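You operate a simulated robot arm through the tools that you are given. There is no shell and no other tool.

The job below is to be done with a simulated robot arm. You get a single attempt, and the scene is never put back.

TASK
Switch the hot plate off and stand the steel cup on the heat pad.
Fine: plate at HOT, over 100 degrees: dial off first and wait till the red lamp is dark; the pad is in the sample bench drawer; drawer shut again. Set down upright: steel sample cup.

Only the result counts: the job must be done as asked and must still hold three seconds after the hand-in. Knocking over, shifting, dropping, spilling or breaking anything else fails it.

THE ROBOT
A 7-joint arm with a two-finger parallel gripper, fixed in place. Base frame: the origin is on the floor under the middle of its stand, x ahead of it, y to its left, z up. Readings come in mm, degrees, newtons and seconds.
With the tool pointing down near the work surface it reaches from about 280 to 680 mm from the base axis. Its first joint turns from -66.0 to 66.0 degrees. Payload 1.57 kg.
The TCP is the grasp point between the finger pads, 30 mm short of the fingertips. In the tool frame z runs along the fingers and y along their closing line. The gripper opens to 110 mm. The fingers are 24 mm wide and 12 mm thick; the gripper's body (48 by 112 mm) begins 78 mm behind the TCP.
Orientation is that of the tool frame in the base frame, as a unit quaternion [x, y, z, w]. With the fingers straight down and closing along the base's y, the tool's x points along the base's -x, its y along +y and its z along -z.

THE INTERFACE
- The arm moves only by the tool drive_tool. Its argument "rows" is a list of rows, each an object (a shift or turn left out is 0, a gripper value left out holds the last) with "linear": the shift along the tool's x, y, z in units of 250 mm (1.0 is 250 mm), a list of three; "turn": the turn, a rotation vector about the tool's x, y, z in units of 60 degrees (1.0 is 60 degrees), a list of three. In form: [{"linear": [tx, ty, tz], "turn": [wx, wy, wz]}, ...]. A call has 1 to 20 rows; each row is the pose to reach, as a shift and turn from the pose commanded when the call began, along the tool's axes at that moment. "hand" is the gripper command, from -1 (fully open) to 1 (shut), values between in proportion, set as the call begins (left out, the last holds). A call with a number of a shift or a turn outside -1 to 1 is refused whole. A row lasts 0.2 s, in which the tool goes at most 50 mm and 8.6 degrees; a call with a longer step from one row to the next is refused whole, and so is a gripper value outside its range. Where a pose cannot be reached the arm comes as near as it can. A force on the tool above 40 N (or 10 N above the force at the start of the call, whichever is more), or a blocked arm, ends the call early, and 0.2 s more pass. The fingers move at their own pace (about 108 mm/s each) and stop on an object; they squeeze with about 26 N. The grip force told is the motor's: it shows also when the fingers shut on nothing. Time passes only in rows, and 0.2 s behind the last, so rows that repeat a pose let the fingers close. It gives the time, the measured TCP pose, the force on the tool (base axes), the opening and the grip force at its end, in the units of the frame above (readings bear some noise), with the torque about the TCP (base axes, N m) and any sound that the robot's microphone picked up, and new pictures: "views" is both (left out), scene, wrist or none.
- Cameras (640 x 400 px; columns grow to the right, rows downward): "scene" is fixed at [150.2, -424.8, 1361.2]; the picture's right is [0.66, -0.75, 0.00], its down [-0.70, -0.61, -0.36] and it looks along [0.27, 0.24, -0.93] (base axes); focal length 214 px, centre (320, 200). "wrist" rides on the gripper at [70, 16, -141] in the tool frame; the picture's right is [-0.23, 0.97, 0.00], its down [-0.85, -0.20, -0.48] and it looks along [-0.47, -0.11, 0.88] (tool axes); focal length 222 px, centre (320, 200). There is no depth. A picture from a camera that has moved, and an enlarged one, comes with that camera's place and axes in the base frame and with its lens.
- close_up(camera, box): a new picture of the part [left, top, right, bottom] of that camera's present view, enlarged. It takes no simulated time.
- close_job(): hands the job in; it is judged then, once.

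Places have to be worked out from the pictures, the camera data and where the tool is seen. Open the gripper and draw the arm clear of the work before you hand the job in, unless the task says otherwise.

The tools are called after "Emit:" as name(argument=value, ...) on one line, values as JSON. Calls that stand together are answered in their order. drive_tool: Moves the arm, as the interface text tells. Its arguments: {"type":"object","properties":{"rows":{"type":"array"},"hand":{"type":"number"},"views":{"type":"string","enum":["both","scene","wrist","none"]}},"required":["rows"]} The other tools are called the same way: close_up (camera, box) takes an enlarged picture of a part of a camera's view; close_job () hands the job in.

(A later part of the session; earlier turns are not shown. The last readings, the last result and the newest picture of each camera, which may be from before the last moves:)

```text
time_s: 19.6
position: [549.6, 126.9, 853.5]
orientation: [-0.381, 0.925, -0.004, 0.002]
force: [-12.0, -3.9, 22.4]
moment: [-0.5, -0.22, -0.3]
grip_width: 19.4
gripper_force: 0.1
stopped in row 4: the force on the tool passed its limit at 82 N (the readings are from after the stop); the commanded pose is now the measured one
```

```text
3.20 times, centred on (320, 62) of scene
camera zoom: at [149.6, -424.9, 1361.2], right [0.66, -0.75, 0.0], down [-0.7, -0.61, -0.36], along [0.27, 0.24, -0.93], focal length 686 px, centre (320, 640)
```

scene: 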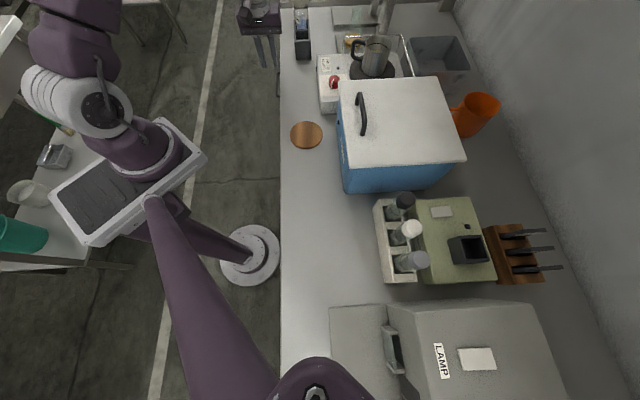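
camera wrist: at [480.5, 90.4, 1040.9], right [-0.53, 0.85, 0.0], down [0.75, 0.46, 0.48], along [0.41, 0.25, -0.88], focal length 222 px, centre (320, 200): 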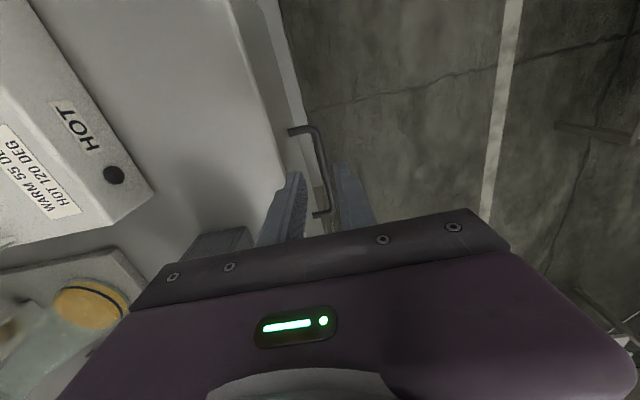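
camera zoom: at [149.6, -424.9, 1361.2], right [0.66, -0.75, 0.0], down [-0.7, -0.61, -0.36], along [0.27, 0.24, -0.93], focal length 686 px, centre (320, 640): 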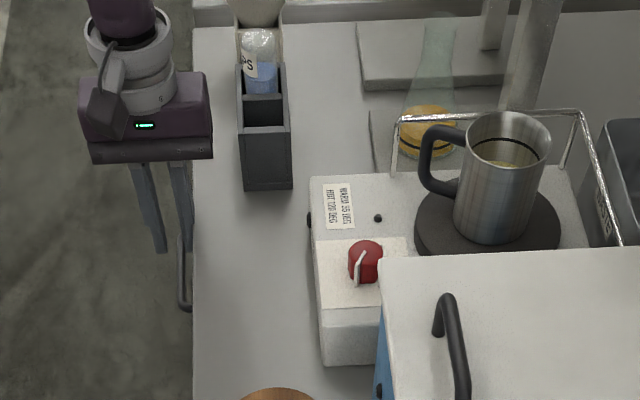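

The descent stopped at z≈853. The moment data put the contact on the outer face of the bench-side finger against the bench edge, because the tool had drifted to n≈299. I back off 7 mm away from the bench and check that nothing moved.

Emit:
drive_tool(rows=[{"linear": [0, 0.014, 0]}, {"linear": [0, 0.028, 0]}, {"linear": [0, 0.028, 0]}], views="both")

Emit:
close_up(camera="wrist", box=[220, 100, 420, 225])

```text
time_s: 20.4
position: [545.2, 132.2, 853.6]
orientation: [-0.381, 0.925, -0.004, 0.003]
force: [-2.6, -14.3, 26.7]
moment: [-0.69, -0.32, -0.24]
grip_width: 32.3
gripper_force: 4.4
camera wrist: at [483.1, 95.1, 994.1], right [-0.53, 0.85, -0.01], down [0.74, 0.46, 0.48], along [0.41, 0.25, -0.88], focal length 222 px, centre (320, 200)
```

scene: 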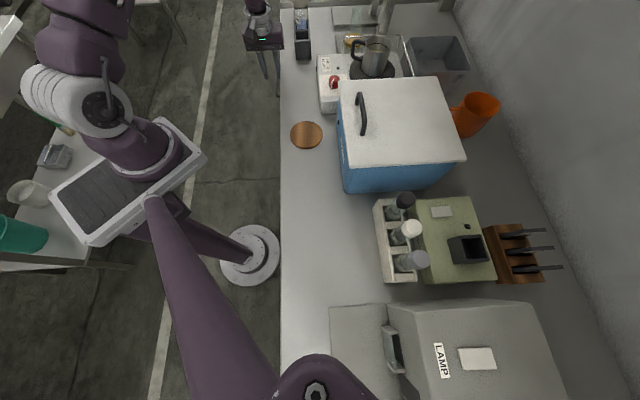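
wrist: 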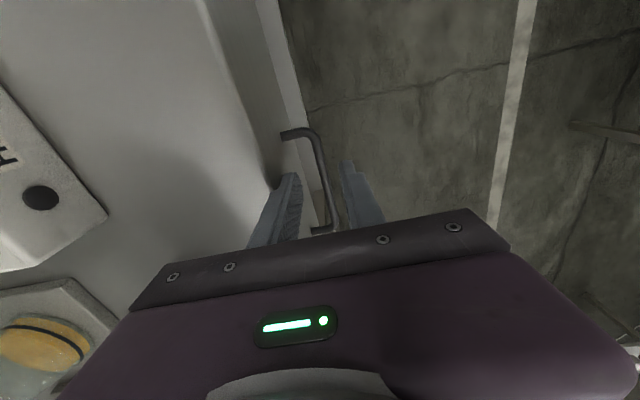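

```text
3.20 times, centred on (320, 162) of wrist
camera zoom: at [483.1, 95.1, 994.1], right [-0.53, 0.85, -0.01], down [0.74, 0.46, 0.48], along [0.41, 0.25, -0.88], focal length 711 px, centre (320, 320)
```

zoom: 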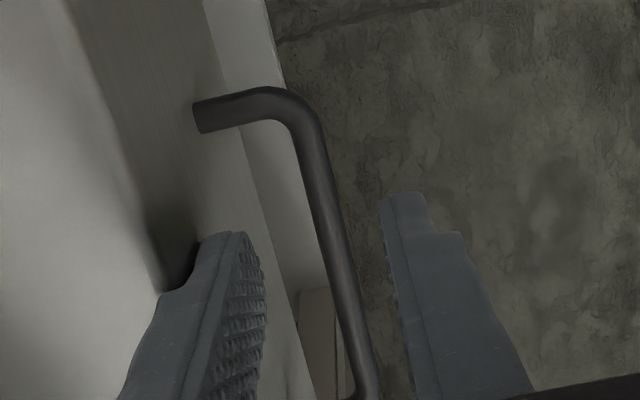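

The moment data now show that the thicker step of the finger, about 38 mm above the tip, caught on the bench edge at n≈321, z≈861. A straight-down grasp of the bar is therefore too tight. I back up and away from the bench, then tilt the tool 45° so the fingers approach the bar from the front.

Emit:
drive_tool(rows=[{"linear": [0, 0, -0.04]}, {"linear": [0, 0, -0.16]}, {"linear": [0, 0, -0.32]}, {"linear": [0, 0.08, -0.4]}, {"linear": [0, 0.24, -0.4]}, {"linear": [0, 0.4, -0.4]}, {"linear": [0, 0.4, -0.4]}], hand=0.4, views="both")

```text
time_s: 22.0
position: [473.1, 203.3, 951.0]
orientation: [-0.382, 0.924, -0.003, 0.003]
force: [0.1, 0.0, -0.7]
moment: [-0.03, 0.0, 0.02]
grip_width: 32.9
gripper_force: 0.0
camera wrist: at [412.3, 166.5, 1092.9], right [-0.53, 0.85, -0.01], down [0.74, 0.46, 0.48], along [0.41, 0.25, -0.88], focal length 222 px, centre (320, 200)
```

scene: 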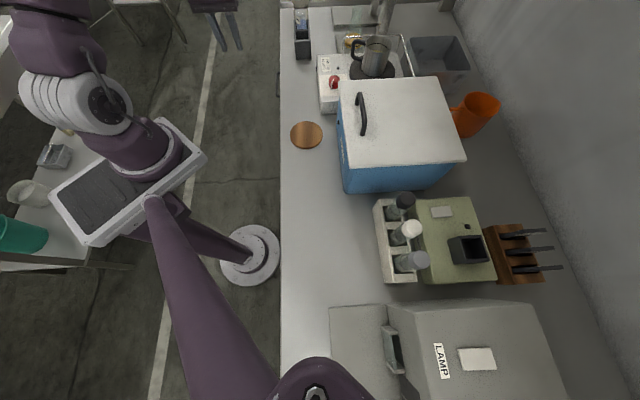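
wrist: 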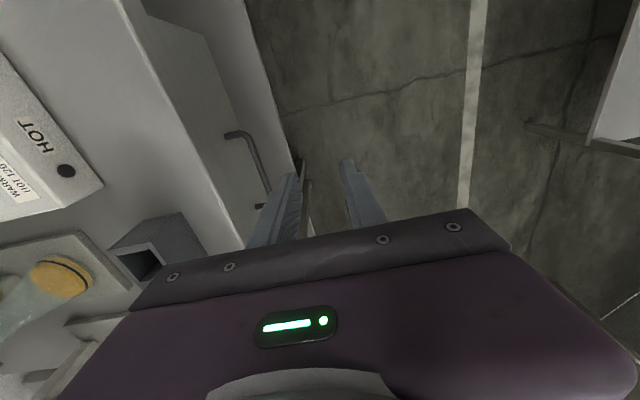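

Nothing was disturbed. I now tilt the tool 45° toward the bench while lowering to a stand-off point in front of the handle.

Emit:
drive_tool(rows=[{"linear": [0, -0.02, 0.06], "turn": [0.125, 0, 0]}, {"linear": [0, -0.04, 0.13], "turn": [0.25, 0, 0]}, {"linear": [0, -0.07, 0.2], "turn": [0.375, 0, 0]}, {"linear": [0, -0.09, 0.27], "turn": [0.5, 0, 0]}, {"linear": [0, -0.11, 0.35], "turn": [0.625, 0, 0]}, {"linear": [0, -0.13, 0.42], "turn": [0.75, 0, 0]}, {"linear": [0, -0.13, 0.42], "turn": [0.75, 0, 0]}], hand=0.49, views="both")

Emit:
close_up(camera="wrist", box=[180, 60, 440, 222])

```text
time_s: 23.6
position: [497.0, 182.0, 846.5]
orientation: [-0.352, 0.853, -0.356, 0.149]
force: [-0.3, 0.3, 0.1]
moment: [0.01, -0.01, 0.03]
grip_width: 27.9
gripper_force: 0.1
camera wrist: at [369.2, 211.7, 934.1], right [-0.32, 0.65, -0.69], down [0.46, 0.75, 0.48], along [0.83, -0.17, -0.54], focal length 222 px, centre (320, 200)
```

scene: 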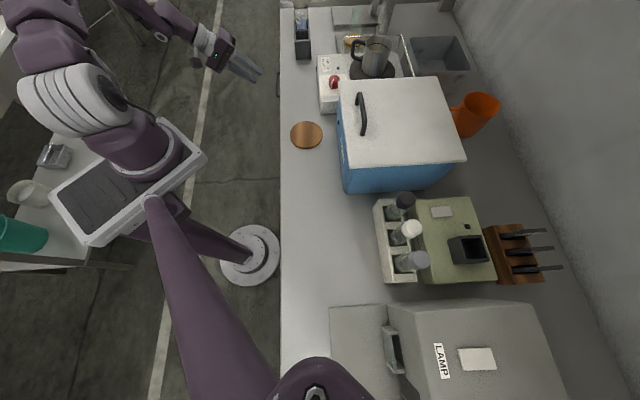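
wrist: 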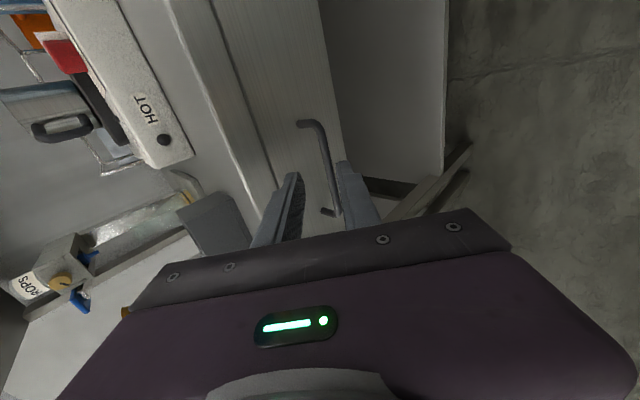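

```text
2.46 times, centred on (310, 141) of wrist
camera zoom: at [369.2, 211.7, 934.1], right [-0.32, 0.65, -0.69], down [0.46, 0.75, 0.48], along [0.83, -0.17, -0.54], focal length 547 px, centre (345, 345)
```

zoom: 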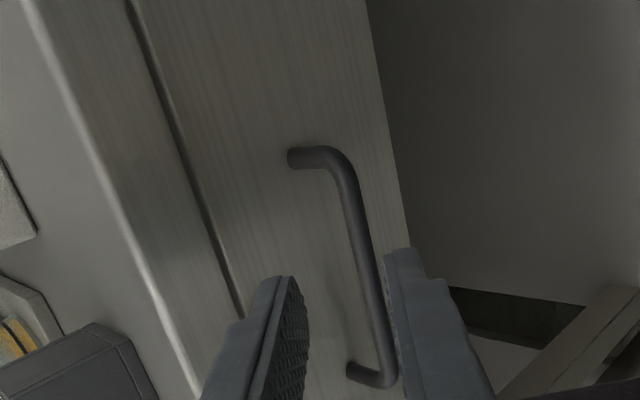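

The view is clear: drawer front, slab gap and bar, with the bar nearly on the tool axis (about 4 mm off toward the lower finger). I correct that and advance 60 mm along the tool axis.

Emit:
drive_tool(rows=[{"linear": [0, 0.016, 0.04]}, {"linear": [0, 0.016, 0.12]}, {"linear": [0, 0.016, 0.2]}, {"linear": [0, 0.016, 0.24]}, {"linear": [0, 0.016, 0.24]}], views="none")

Emit:
close_up(camera="wrist", box=[220, 100, 420, 225])

Emit:
close_up(camera="scene", box=[200, 0, 340, 125])

```text
time_s: 24.8
position: [527.1, 153.3, 800.9]
orientation: [-0.351, 0.853, -0.356, 0.15]
force: [-0.4, 0.3, 0.2]
moment: [0.02, -0.01, 0.01]
grip_width: 28.0
gripper_force: 0.1
```

```text
3.20 times, centred on (320, 162) of wrist
camera zoom: at [397.9, 182.9, 888.7], right [-0.32, 0.65, -0.69], down [0.46, 0.74, 0.48], along [0.83, -0.17, -0.54], focal length 711 px, centre (320, 320)
```

zoom: 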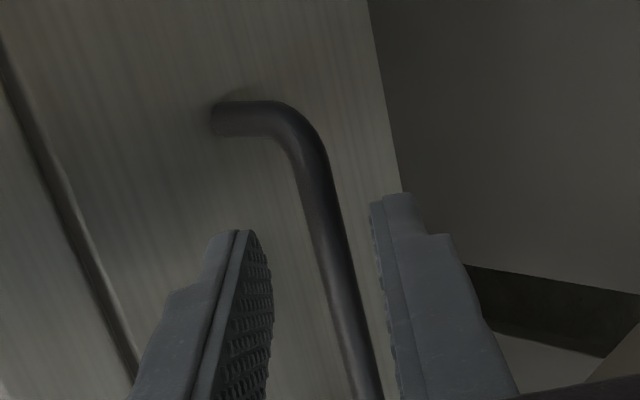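

```text
3.20 times, centred on (270, 62) of scene
camera zoom: at [150.2, -424.8, 1361.2], right [0.66, -0.75, 0.0], down [-0.7, -0.61, -0.36], along [0.27, 0.24, -0.93], focal length 686 px, centre (480, 640)
```

zoom: 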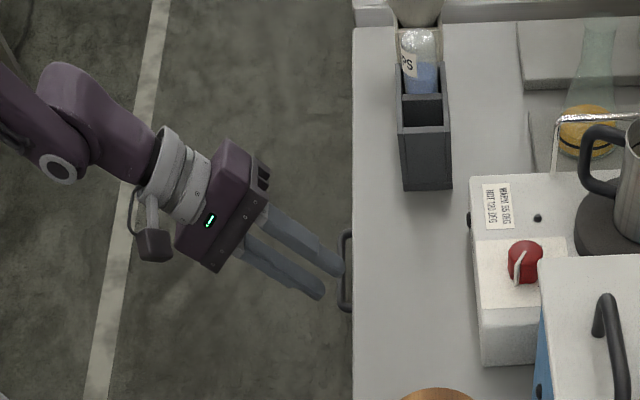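

The bar sits centred between the fingers, about 37 mm ahead of the TCP. I advance 17 mm more and then close on it.

Emit:
drive_tool(rows=[{"linear": [0, 0.006, 0.03]}, {"linear": [0, 0.006, 0.068]}, {"linear": [0, 0.006, 0.068]}], views="none")

Emit:
drive_tool(rows=[{"linear": [0, 0, 0]}, {"linear": [0, 0, 0]}, {"linear": [0, 0, 0]}], hand=1, views="none")

Emit:
close_up(camera="wrist", box=[220, 100, 420, 225])

```text
time_s: 25.6
position: [533.7, 145.8, 787.2]
orientation: [-0.352, 0.853, -0.356, 0.148]
force: [-0.4, 0.3, 0.5]
moment: [0.01, -0.01, -0.05]
grip_width: 28.2
gripper_force: 0.0
```

```text
time_s: 26.4
position: [531.9, 144.7, 787.6]
orientation: [-0.352, 0.853, -0.357, 0.148]
force: [0.1, -0.3, -4.7]
moment: [0.06, 0.06, 0.26]
grip_width: 9.7
gripper_force: 28.0
```

```text
3.20 times, centred on (320, 162) of wrist
camera zoom: at [404.9, 174.6, 875.7], right [-0.32, 0.65, -0.69], down [0.46, 0.74, 0.48], along [0.83, -0.17, -0.54], focal length 711 px, centre (320, 320)
```

zoom: 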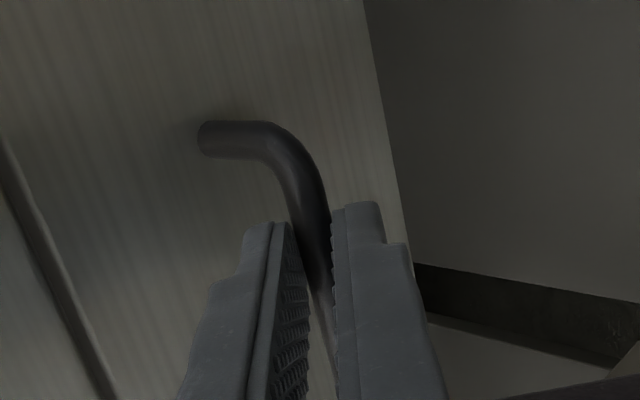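

The bar is firmly gripped (9.7 mm). I pull the drawer straight out along −n, slowly at first to feel for resistance.

Emit:
drive_tool(rows=[{"linear": [0, 0.014, -0.014]}, {"linear": [0, 0.04, -0.04]}, {"linear": [0, 0.08, -0.08]}, {"linear": [0, 0.12, -0.12]}, {"linear": [0, 0.16, -0.16]}, {"linear": [0, 0.2, -0.2]}, {"linear": [0, 0.2, -0.2]}], views="both")

```text
time_s: 28.0
position: [482.1, 195.3, 788.1]
orientation: [-0.353, 0.853, -0.356, 0.147]
force: [-5.1, -4.2, -27.2]
moment: [0.11, 0.59, -0.12]
grip_width: 9.7
gripper_force: 27.8
camera wrist: at [355.3, 224.5, 876.2], right [-0.32, 0.65, -0.69], down [0.47, 0.74, 0.48], along [0.82, -0.17, -0.54], focal length 222 px, centre (320, 200)
```

scene: 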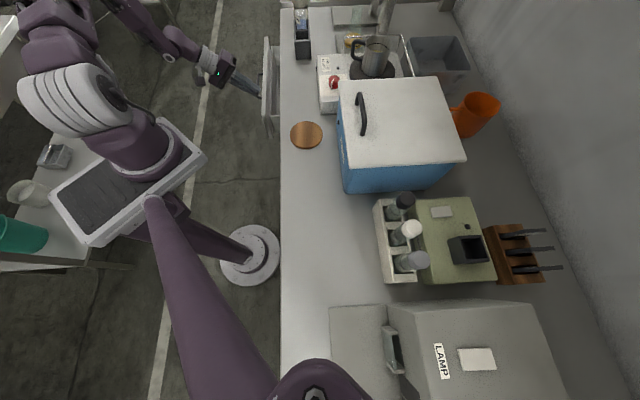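
wrist: 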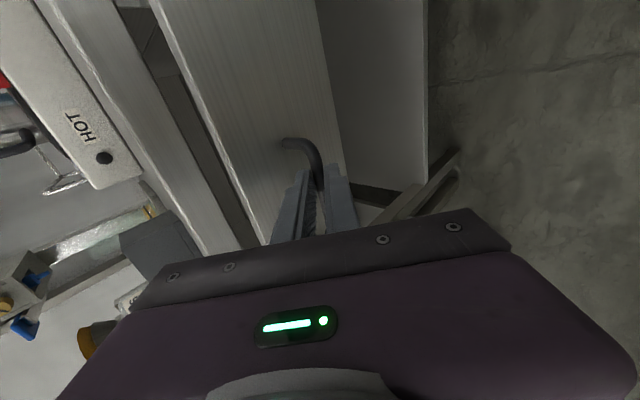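

The drawer is out about 71 mm with little pulling force. The −27 N vertical load suggests a small height drift, so I trim 2 mm down and keep pulling about 100 mm more.

Emit:
drive_tool(rows=[{"linear": [0, 0.035, -0.023]}, {"linear": [0, 0.076, -0.064]}, {"linear": [0, 0.126, -0.114]}, {"linear": [0, 0.176, -0.164]}, {"linear": [0, 0.226, -0.214]}, {"linear": [0, 0.276, -0.264]}, {"linear": [0, 0.296, -0.284]}, {"linear": [0, 0.296, -0.284]}], views="both")

Emit:
close_up(camera="scene", box=[190, 0, 350, 150])

```text
time_s: 29.8
position: [411.7, 269.4, 785.6]
orientation: [-0.351, 0.852, -0.357, 0.151]
force: [6.9, 5.1, 29.8]
moment: [-0.41, -0.34, 0.43]
grip_width: 10.1
gripper_force: 28.2
camera wrist: at [282.3, 298.2, 872.9], right [-0.32, 0.65, -0.69], down [0.46, 0.74, 0.48], along [0.83, -0.16, -0.53], focal length 222 px, centre (320, 200)
```

scene: 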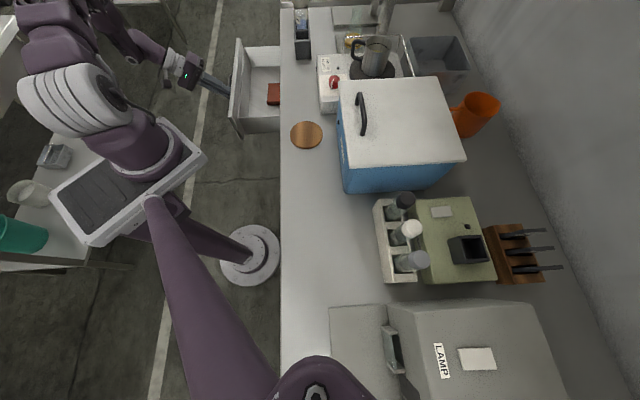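
wrist: 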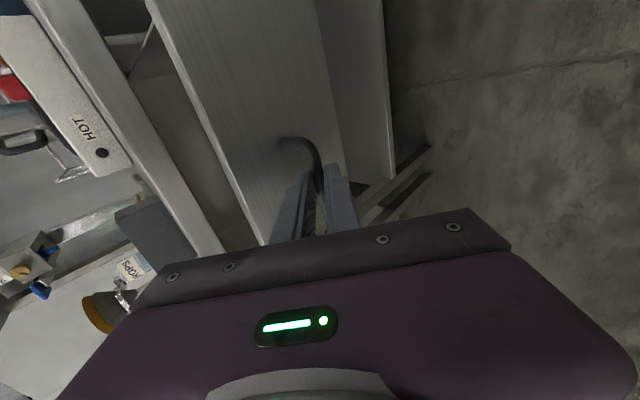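

```text
2.67 times, centred on (270, 75) of scene
camera zoom: at [150.0, -424.9, 1361.2], right [0.66, -0.75, 0.0], down [-0.7, -0.61, -0.36], along [0.27, 0.24, -0.93], focal length 572 px, centre (453, 533)
```

zoom: 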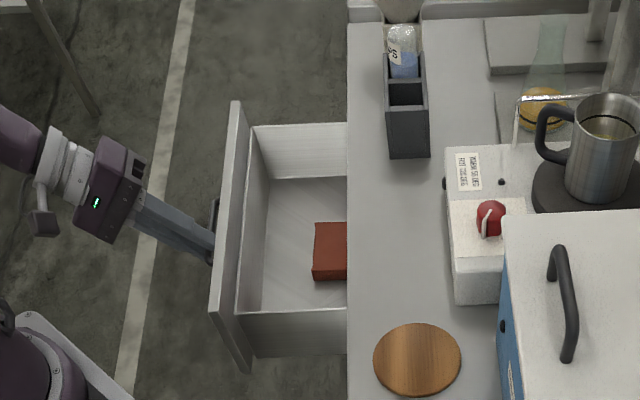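

A brick-red pad is visible in the drawer, still partly under the bench. The vertical force is now +30 N, so I trim up 2 mm and pull about 70 mm further to expose it fully.

Emit:
drive_tool(rows=[{"linear": [0, 0.008, -0.02]}, {"linear": [0, 0.044, -0.056]}, {"linear": [0, 0.084, -0.096]}, {"linear": [0, 0.124, -0.136]}, {"linear": [0, 0.164, -0.176]}, {"linear": [0, 0.194, -0.206]}, {"linear": [0, 0.194, -0.206]}], views="both")

Emit:
close_up(camera="scene", box=[190, 0, 350, 150])

```text
time_s: 31.4
position: [359.9, 317.3, 786.3]
orientation: [-0.352, 0.852, -0.357, 0.148]
force: [12.1, 11.9, -3.8]
moment: [0.06, -0.03, 0.36]
grip_width: 9.6
gripper_force: 27.6
camera wrist: at [231.5, 347.7, 873.5], right [-0.32, 0.65, -0.69], down [0.46, 0.74, 0.48], along [0.83, -0.17, -0.54], focal length 222 px, centre (320, 200)
```

scene: 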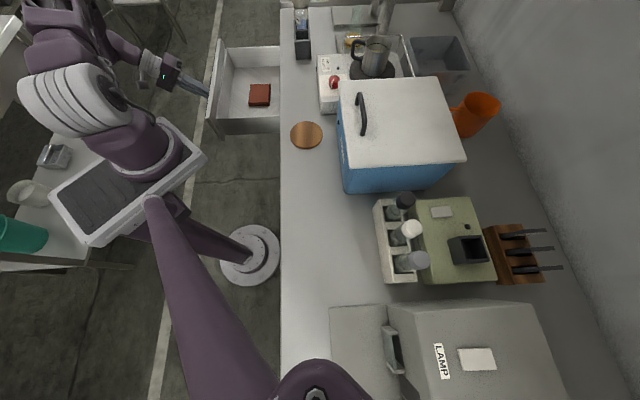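
wrist: 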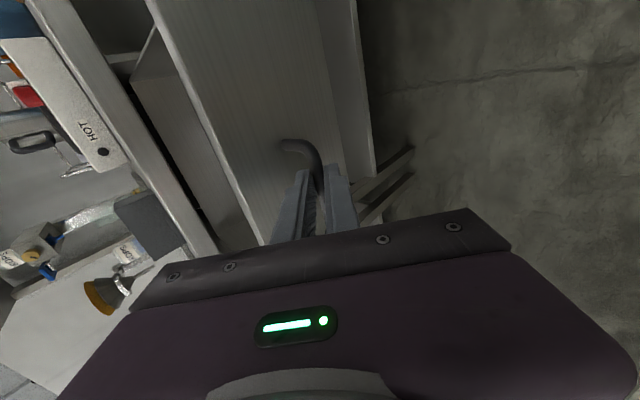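

```text
2.67 times, centred on (270, 75) of scene
camera zoom: at [150.5, -424.5, 1361.2], right [0.66, -0.75, 0.0], down [-0.7, -0.61, -0.36], along [0.27, 0.24, -0.93], focal length 572 px, centre (453, 533)
```

zoom: 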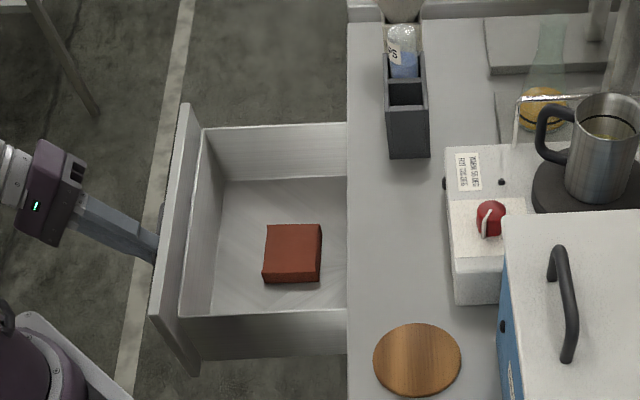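

The drawer is open about 243 mm and the whole pad is exposed: about 80×90 mm and 13 mm thick, centred near a=482, n=224. I release the handle, back off along the tool axis, then rise clear of the drawer front.

Emit:
drive_tool(rows=[{"linear": [0, 0, 0]}, {"linear": [0, 0, 0]}], hand=0.45, views="none")

Emit:
drive_tool(rows=[{"linear": [0, 0, -0.06]}, {"linear": [0, 0, -0.16]}, {"linear": [0, 0, -0.24]}, {"linear": [0, -0.1, -0.34]}, {"linear": [0, -0.22, -0.46]}, {"linear": [0, -0.34, -0.58]}, {"linear": [0, -0.4, -0.64]}, {"linear": [0, -0.4, -0.64]}], views="both")

```text
time_s: 32.0
position: [358.9, 317.0, 785.8]
orientation: [-0.352, 0.853, -0.356, 0.148]
force: [0.8, 0.4, 0.9]
moment: [0.01, -0.03, 0.01]
grip_width: 30.1
gripper_force: 0.1
```

```text
time_s: 33.8
position: [329.9, 347.9, 971.6]
orientation: [-0.351, 0.853, -0.356, 0.149]
force: [-0.2, -0.1, -0.9]
moment: [0.0, -0.01, -0.02]
grip_width: 30.0
gripper_force: 0.0
camera wrist: at [202.4, 377.2, 1059.3], right [-0.32, 0.65, -0.69], down [0.46, 0.74, 0.48], along [0.83, -0.17, -0.54], focal length 222 px, centre (320, 200)
```

scene: 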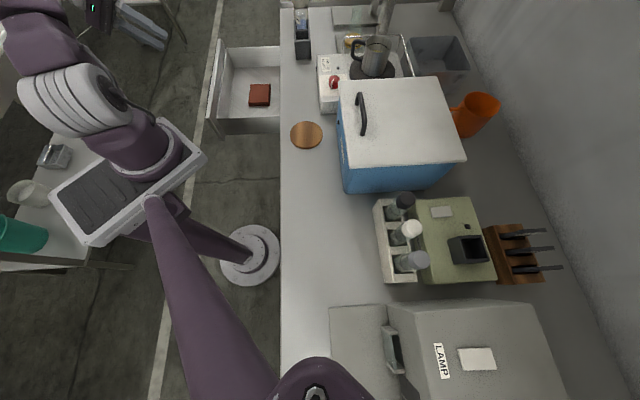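
wrist: 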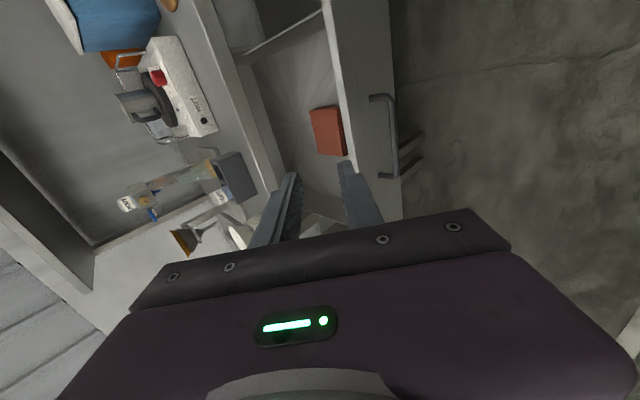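

The drawer stays open and the pad is untouched. I return the tool to vertical and move above the pad with the gripper fully open.

Emit:
drive_tool(rows=[{"linear": [0, -0.083, 0.108], "turn": [-0.107, 0, 0]}, {"linear": [0, -0.166, 0.217], "turn": [-0.214, 0, 0]}, {"linear": [0, -0.25, 0.325], "turn": [-0.321, 0, 0]}, {"linear": [0, -0.333, 0.433], "turn": [-0.429, 0, 0]}, {"linear": [0, -0.416, 0.541], "turn": [-0.536, 0, 0]}, {"linear": [0, -0.499, 0.65], "turn": [-0.643, 0, 0]}, {"linear": [0, -0.582, 0.758], "turn": [-0.75, 0, 0]}, {"linear": [0, -0.582, 0.758], "turn": [-0.75, 0, 0]}], hand=-1, views="both")

Emit:
close_up(camera="wrist", box=[200, 60, 440, 225])

Emit:
close_up(camera="scene", box=[210, 30, 310, 130])

```text
time_s: 35.6
position: [496.6, 182.0, 940.5]
orientation: [-0.382, 0.924, -0.002, 0.004]
force: [0.7, 0.3, -0.9]
moment: [-0.01, 0.02, -0.05]
grip_width: 110.1
gripper_force: 0.0
camera wrist: at [436.2, 144.2, 1081.7], right [-0.53, 0.85, 0.0], down [0.74, 0.46, 0.48], along [0.41, 0.25, -0.88], focal length 222 px, centre (320, 200)
```

scene: 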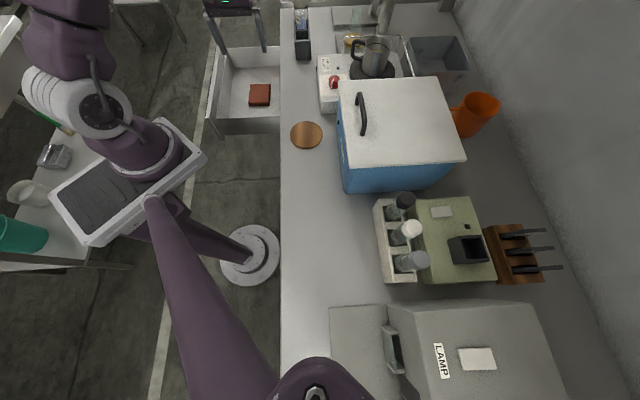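
wrist: 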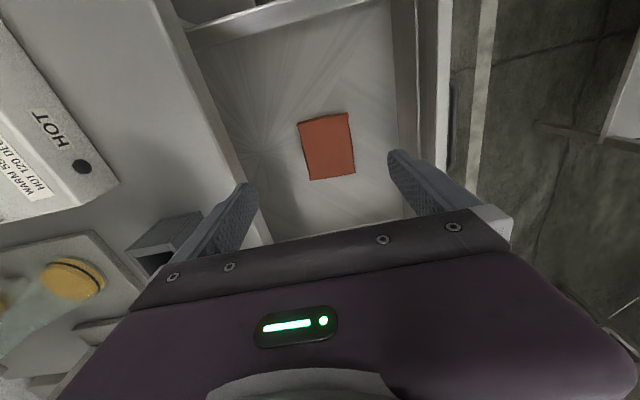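

```text
2.42 times, centred on (320, 142) of wrist
camera zoom: at [436.2, 144.2, 1081.7], right [-0.53, 0.85, 0.0], down [0.74, 0.46, 0.48], along [0.41, 0.25, -0.88], focal length 538 px, centre (320, 339)
```

zoom: 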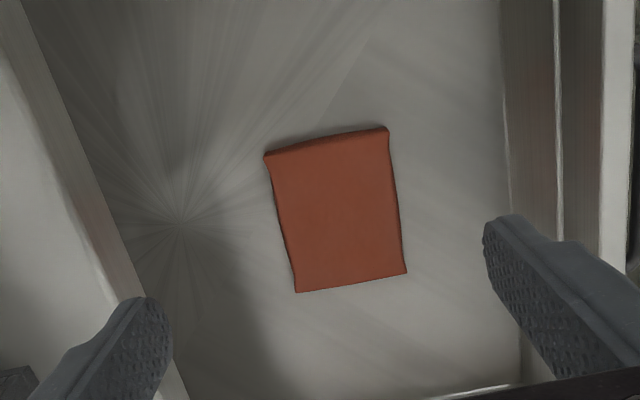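

```text
4.00 times, centred on (260, 80) of scene
camera zoom: at [150.2, -424.8, 1361.2], right [0.66, -0.75, 0.0], down [-0.7, -0.61, -0.36], along [0.27, 0.24, -0.93], focal length 858 px, centre (560, 680)
```

zoom: 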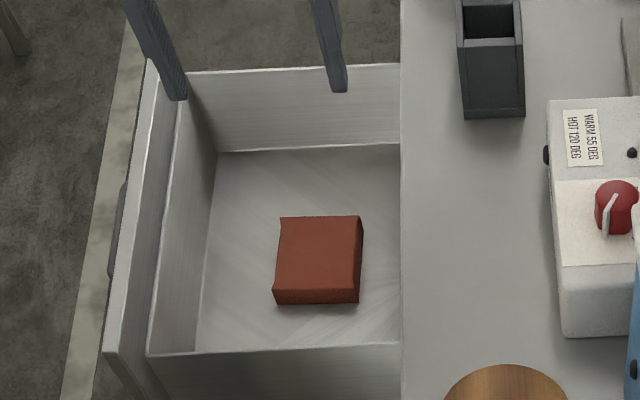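

From the two cameras the pad is about 79 mm (across) by 92 mm (along), centred at a≈509, n≈216, with its top at z≈731. I centre over it and descend to z≈800 to check alignment.

Emit:
drive_tool(rows=[{"linear": [-0.06, 0.013, 0.05]}, {"linear": [-0.116, 0.026, 0.14]}, {"linear": [-0.116, 0.026, 0.28]}, {"linear": [-0.116, 0.026, 0.42]}, {"linear": [-0.116, 0.026, 0.54]}, {"linear": [-0.116, 0.026, 0.56]}, {"linear": [-0.116, 0.026, 0.56]}], views="both")

Emit:
close_up(camera="wrist", box=[200, 60, 440, 225])

Emit:
close_up(camera="scene", box=[210, 30, 310, 130])

```text
time_s: 37.2
position: [514.0, 205.8, 798.9]
orientation: [-0.382, 0.924, -0.002, 0.003]
force: [-0.4, 0.5, -0.2]
moment: [0.01, 0.0, -0.03]
grip_width: 110.1
gripper_force: 0.1
camera wrist: at [453.2, 168.1, 940.3], right [-0.53, 0.85, -0.01], down [0.74, 0.46, 0.48], along [0.41, 0.25, -0.88], focal length 222 px, centre (320, 200)
```

scene: 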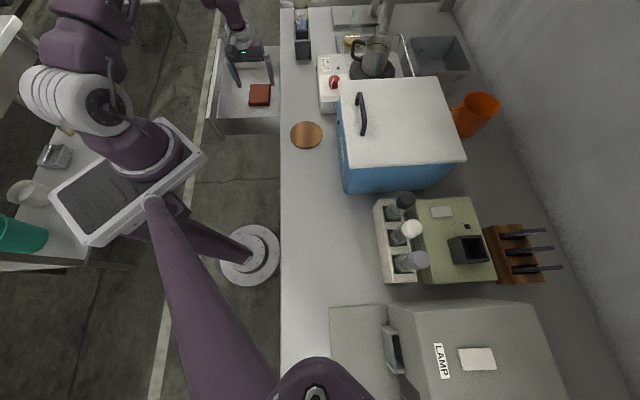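
wrist: 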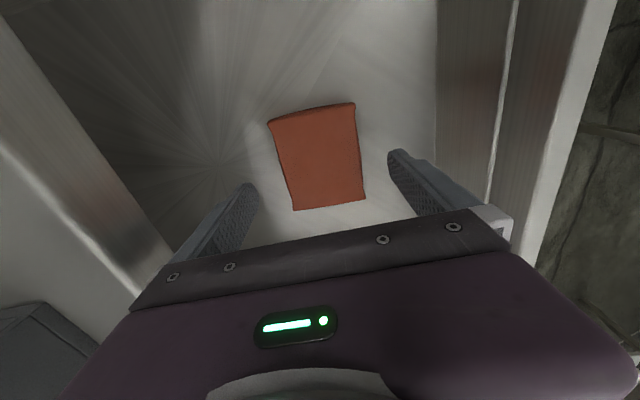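

```text
2.42 times, centred on (320, 142) of wrist
camera zoom: at [453.2, 168.1, 940.3], right [-0.53, 0.85, -0.01], down [0.74, 0.46, 0.48], along [0.41, 0.25, -0.88], focal length 538 px, centre (320, 339)
```

zoom: 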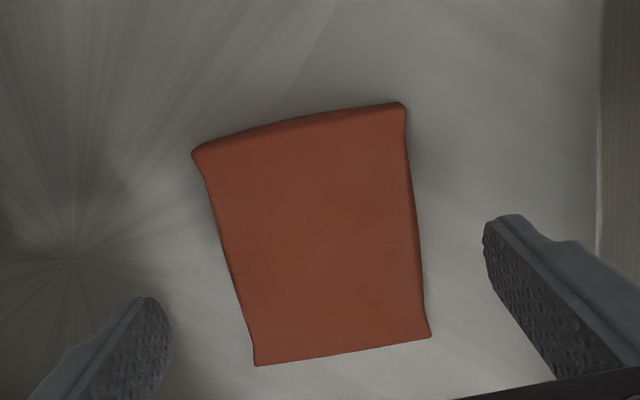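

```text
4.00 times, centred on (260, 80) of scene
camera zoom: at [150.2, -424.8, 1361.2], right [0.66, -0.75, 0.0], down [-0.7, -0.61, -0.36], along [0.27, 0.24, -0.93], focal length 858 px, centre (560, 680)
```

zoom: 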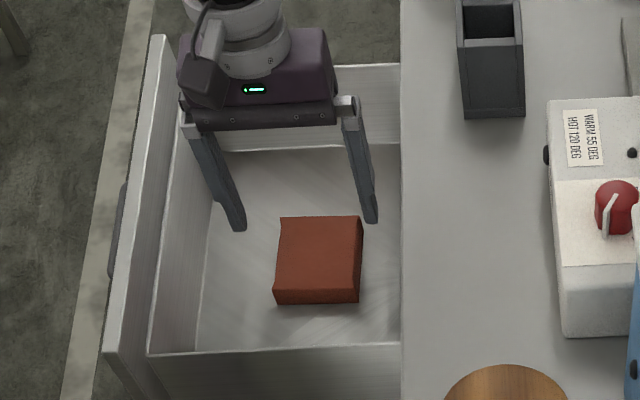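

Alignment is good: the pad is centred within about 2 mm of the TCP. I descend so the fingertips are beside the pad, just above the drawer floor.

Emit:
drive_tool(rows=[{"linear": [0, 0.006, 0.06]}, {"linear": [0, 0.006, 0.12]}, {"linear": [0, 0.006, 0.16]}, {"linear": [0, 0.006, 0.18]}, {"linear": [0, 0.006, 0.18]}], views="none")

Emit:
close_up(camera="wrist", box=[200, 60, 440, 225])

Emit:
close_up(camera="scene", box=[210, 30, 310, 130])

```text
time_s: 38.4
position: [513.0, 207.0, 755.8]
orientation: [-0.382, 0.924, -0.003, 0.002]
force: [-0.6, -0.3, 0.4]
moment: [-0.02, 0.01, 0.02]
grip_width: 110.0
gripper_force: 0.1
```

```text
2.42 times, centred on (320, 142) of wrist
camera zoom: at [452.3, 168.9, 895.9], right [-0.53, 0.85, -0.01], down [0.74, 0.46, 0.48], along [0.41, 0.25, -0.88], focal length 538 px, centre (320, 339)
```

zoom: 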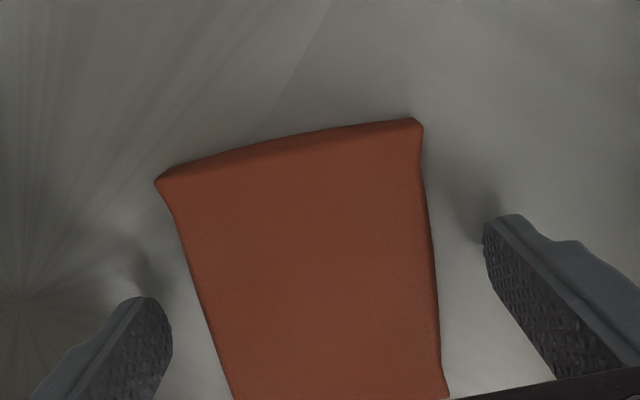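

```text
4.00 times, centred on (260, 80) of scene
camera zoom: at [150.2, -424.8, 1361.2], right [0.66, -0.75, 0.0], down [-0.7, -0.61, -0.36], along [0.27, 0.24, -0.93], focal length 858 px, centre (560, 680)
```

zoom: 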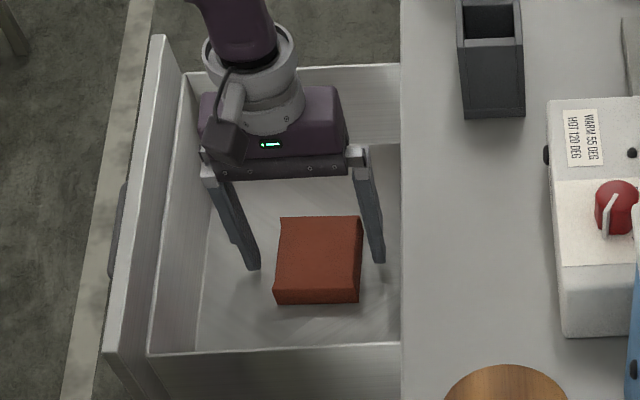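

Fingertips are a few mm above the drawer floor, beside the pad. I go down 4 mm more and close on it.

Emit:
drive_tool(rows=[{"linear": [0, 0, 0.008]}, {"linear": [0, 0, 0.016]}, {"linear": [0, 0, 0.016]}], views="none")

Emit:
drive_tool(rows=[{"linear": [0, 0, 0]}, {"linear": [0, 0, 0]}, {"linear": [0, 0, 0]}, {"linear": [0, 0, 0]}], hand=1, views="none")

Emit:
close_up(camera="wrist", box=[200, 60, 440, 225])

Emit:
close_up(camera="scene", box=[210, 30, 310, 130])

```text
time_s: 39.2
position: [513.3, 206.1, 750.8]
orientation: [-0.382, 0.924, -0.003, 0.003]
force: [0.0, -0.5, -0.1]
moment: [0.03, 0.02, 0.05]
grip_width: 110.0
gripper_force: 0.1
```

```text
time_s: 40.2
position: [512.3, 207.6, 751.5]
orientation: [-0.381, 0.925, -0.002, 0.003]
force: [1.1, 0.0, 1.0]
moment: [0.02, -0.02, -0.05]
grip_width: 79.3
gripper_force: 26.1
```

```text
2.42 times, centred on (320, 142) of wrist
camera zoom: at [452.0, 169.1, 892.7], right [-0.53, 0.85, -0.01], down [0.74, 0.46, 0.48], along [0.41, 0.25, -0.88], focal length 538 px, centre (320, 339)
```

zoom: 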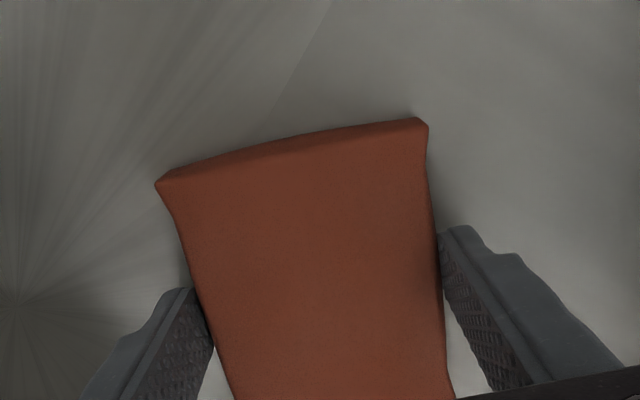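

```text
4.00 times, centred on (260, 80) of scene
camera zoom: at [150.2, -424.8, 1361.2], right [0.66, -0.75, 0.0], down [-0.7, -0.61, -0.36], along [0.27, 0.24, -0.93], focal length 858 px, centre (560, 680)
```

zoom: 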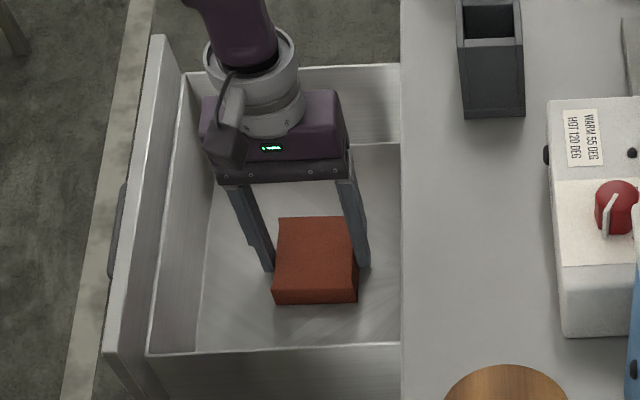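

The pad is held at 79.3 mm width. I lift it straight up out of the drawer to z≈951 and confirm it comes along.

Emit:
drive_tool(rows=[{"linear": [0, 0, -0.04]}, {"linear": [0, 0, -0.12]}, {"linear": [0, 0, -0.24]}, {"linear": [0, 0, -0.4]}, {"linear": [0, 0, -0.56]}, {"linear": [0, 0, -0.7]}, {"linear": [0, 0, -0.8]}, {"linear": [0, 0, -0.8]}], views="both")

```text
time_s: 42.0
position: [511.7, 205.3, 953.8]
orientation: [-0.382, 0.924, -0.002, 0.003]
force: [-0.1, -0.1, -0.5]
moment: [0.05, -0.03, 0.0]
grip_width: 79.4
gripper_force: 26.4
camera wrist: at [451.0, 168.2, 1094.3], right [-0.53, 0.85, -0.01], down [0.74, 0.46, 0.48], along [0.41, 0.25, -0.88], focal length 222 px, centre (320, 200)
```

scene: 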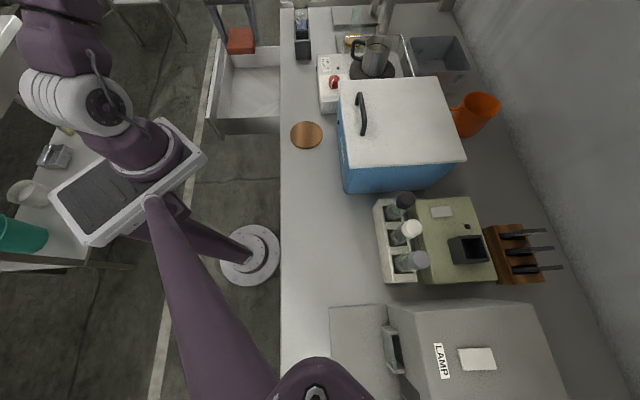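
wrist: 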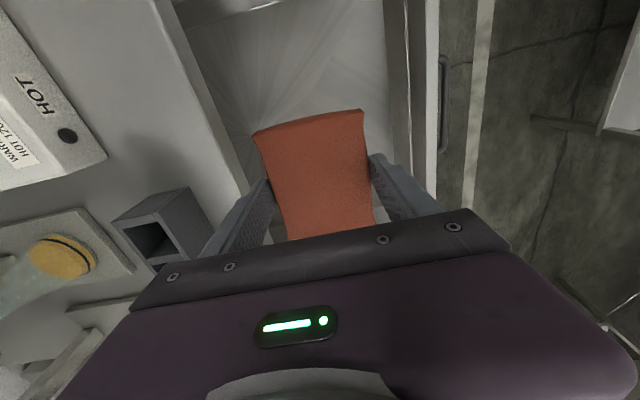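

The pad is lifted cleanly. I carry it toward the free bench area in front of the blue box (about a=50, n=390) in two moves.

Emit:
drive_tool(rows=[{"linear": [0.12, -0.04, 0]}, {"linear": [0.26, -0.09, 0]}, {"linear": [0.42, -0.15, 0]}, {"linear": [0.58, -0.21, 0]}, {"linear": [0.74, -0.265, 0]}, {"linear": [0.88, -0.315, 0]}, {"linear": [0.968, -0.346, 0]}, {"linear": [0.968, -0.346, 0]}], views="none")

Emit:
drive_tool(rows=[{"linear": [0.1, -0.04, 0]}, {"linear": [0.24, -0.097, 0]}, {"linear": [0.4, -0.16, 0]}, {"linear": [0.56, -0.226, 0]}, {"linear": [0.72, -0.29, 0]}, {"linear": [0.82, -0.332, 0]}, {"linear": [0.86, -0.348, 0]}, {"linear": [0.86, -0.348, 0]}], views="both")

```text
time_s: 43.8
position: [398.8, -26.5, 952.3]
orientation: [-0.382, 0.924, -0.002, 0.003]
force: [-1.0, 0.0, 0.5]
moment: [-0.01, -0.02, 0.02]
grip_width: 78.9
gripper_force: 25.8
```

```text
time_s: 45.6
position: [310.0, -239.0, 953.7]
orientation: [-0.381, 0.924, -0.002, 0.003]
force: [-0.4, 0.1, 0.5]
moment: [0.0, -0.02, -0.02]
grip_width: 79.1
gripper_force: 25.5
camera wrist: at [248.5, -276.0, 1093.6], right [-0.53, 0.85, -0.01], down [0.74, 0.46, 0.48], along [0.41, 0.25, -0.88], focal length 222 px, centre (320, 200)
```

scene: 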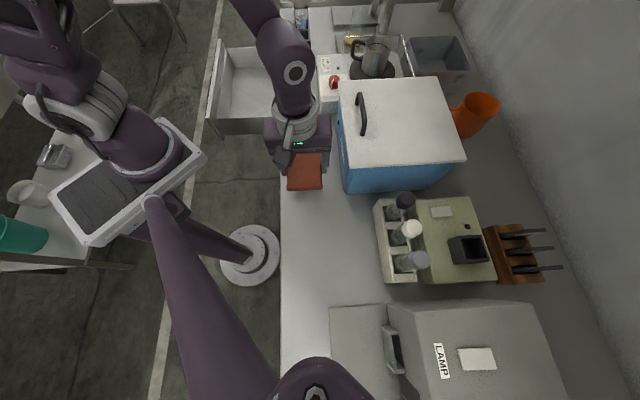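
wrist: 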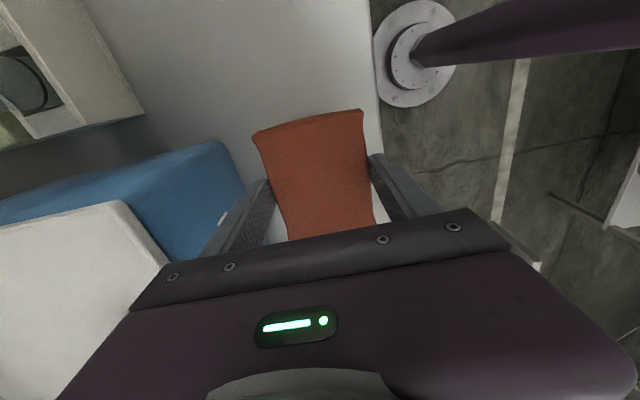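

The pad is over the target spot at a≈50, n≈388, with the blue box front at n≈484, so clearance is fine. I lower it to just above the bench.

Emit:
drive_tool(rows=[{"linear": [0, 0, 0.06]}, {"linear": [0, 0, 0.13]}, {"linear": [0, 0, 0.18]}, {"linear": [0, 0, 0.205]}, {"linear": [0, 0, 0.212]}, {"linear": [0, 0, 0.212]}], views="none")

Emit:
close_up(camera="wrist", box=[200, 80, 440, 240])

Emit:
close_up(camera="scene", box=[250, 90, 400, 215])

```text
time_s: 47.0
position: [309.9, -239.0, 899.6]
orientation: [-0.382, 0.924, -0.003, 0.004]
force: [1.1, -0.4, -1.6]
moment: [0.02, 0.0, -0.03]
grip_width: 79.0
gripper_force: 25.9
```

```text
2.50 times, centred on (320, 160) of wrist
camera zoom: at [249.0, -275.9, 1040.3], right [-0.53, 0.85, -0.01], down [0.74, 0.46, 0.48], along [0.41, 0.25, -0.88], focal length 555 px, centre (320, 300)
```

zoom: 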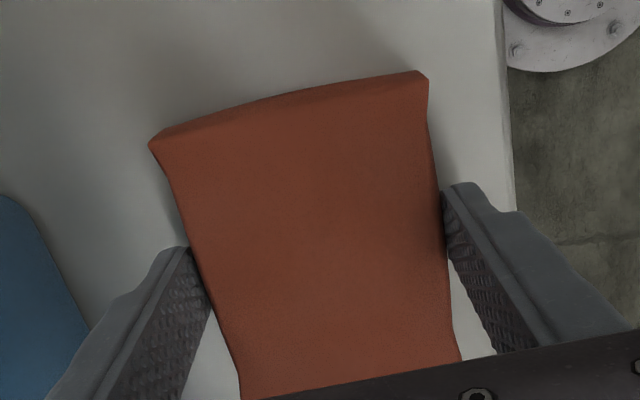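

```text
3.20 times, centred on (325, 152) of scene
camera zoom: at [150.2, -424.8, 1361.2], right [0.66, -0.75, 0.0], down [-0.7, -0.61, -0.36], along [0.27, 0.24, -0.93], focal length 686 px, centre (304, 352)
```

zoom: 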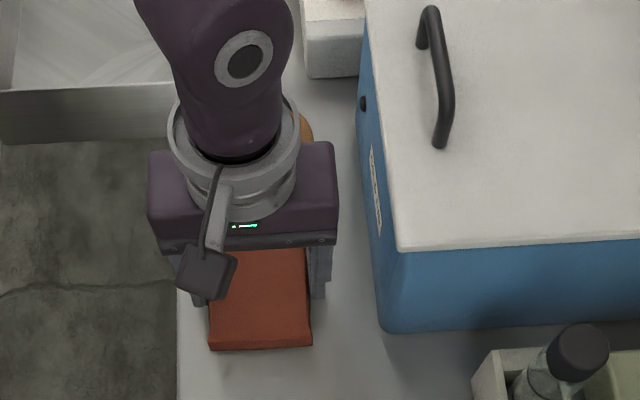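

No contact yet at z=899.6. I lower in 1 mm steps and watch the vertical force.

Emit:
drive_tool(rows=[{"linear": [0, 0, 0.004]}, {"linear": [0, 0, 0.008]}, {"linear": [0, 0, 0.012]}, {"linear": [0, 0, 0.012]}], views="none")

```text
time_s: 48.0
position: [311.0, -238.8, 896.9]
orientation: [-0.382, 0.924, -0.003, 0.003]
force: [0.6, 0.5, -0.2]
moment: [0.0, 0.01, 0.0]
grip_width: 78.9
gripper_force: 25.7
```

Emit:
drive_tool(rows=[{"linear": [0, 0, 0.004]}, {"linear": [0, 0, 0.008]}, {"linear": [0, 0, 0.012]}, {"linear": [0, 0, 0.012]}], views="none")

Emit:
close_up(camera="scene", box=[275, 150, 355, 210])

```text
time_s: 49.0
position: [309.7, -239.5, 893.9]
orientation: [-0.382, 0.924, -0.004, 0.004]
force: [2.0, 1.7, 36.0]
moment: [0.09, 0.06, -0.07]
grip_width: 79.0
gripper_force: 26.1
```

```text
6.67 times, centred on (315, 180) of scene
camera zoom: at [149.9, -424.5, 1361.3], right [0.66, -0.75, 0.0], down [-0.7, -0.61, -0.36], along [0.27, 0.24, -0.93], focal length 1430 px, centre (353, 333)
```

zoom: 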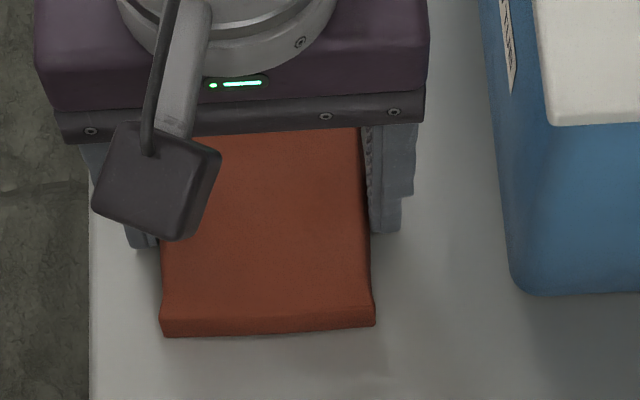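

The pad is down on the bench (36 N contact at z≈894). I ease up 1.5 mm, open slightly, and lift away.

Emit:
drive_tool(rows=[{"linear": [0, 0, -0.006]}, {"linear": [0, 0, -0.006]}], views="none")

Emit:
drive_tool(rows=[{"linear": [0, 0, 0]}, {"linear": [0, 0, 0]}, {"linear": [0, 0, 0]}], hand=-0.7, views="none")

Emit:
drive_tool(rows=[{"linear": [0, 0, -0.06]}, {"linear": [0, 0, -0.2]}, {"linear": [0, 0, -0.4]}, {"linear": [0, 0, -0.6]}, {"linear": [0, 0, -0.76]}, {"linear": [0, 0, -0.76]}], views="both")

```text
time_s: 49.6
position: [308.2, -239.1, 894.6]
orientation: [-0.382, 0.924, -0.002, 0.002]
force: [-0.5, 0.2, -0.5]
moment: [0.03, 0.0, -0.02]
grip_width: 78.8
gripper_force: 26.0
```

```text
time_s: 50.4
position: [309.6, -238.3, 893.2]
orientation: [-0.383, 0.924, -0.002, 0.003]
force: [-0.1, 0.2, 1.0]
moment: [-0.02, 0.04, 0.01]
grip_width: 93.4
gripper_force: 0.0
```

```text
time_s: 51.8
position: [309.6, -238.8, 1087.7]
orientation: [-0.382, 0.924, -0.002, 0.002]
force: [0.0, 0.1, 0.5]
moment: [-0.03, 0.02, -0.03]
grip_width: 93.8
gripper_force: 0.0
camera wrist: at [248.0, -276.9, 1228.8], right [-0.53, 0.85, -0.01], down [0.74, 0.46, 0.48], along [0.41, 0.25, -0.88], focal length 222 px, centre (320, 200)
```

scene: 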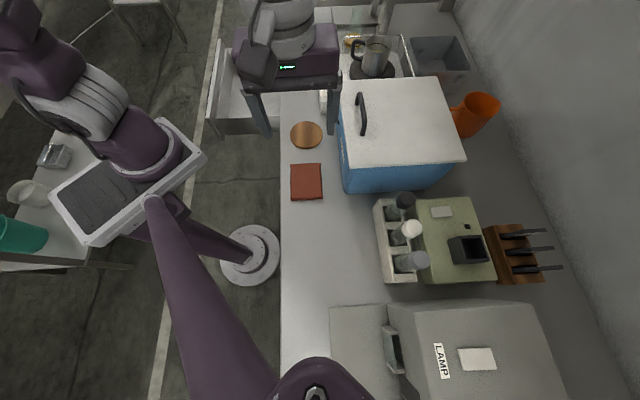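
wrist: 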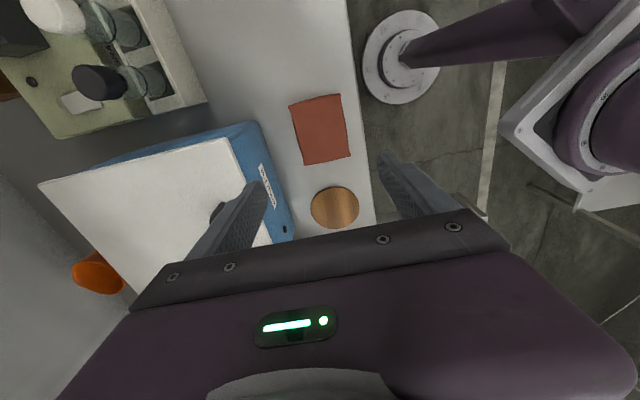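

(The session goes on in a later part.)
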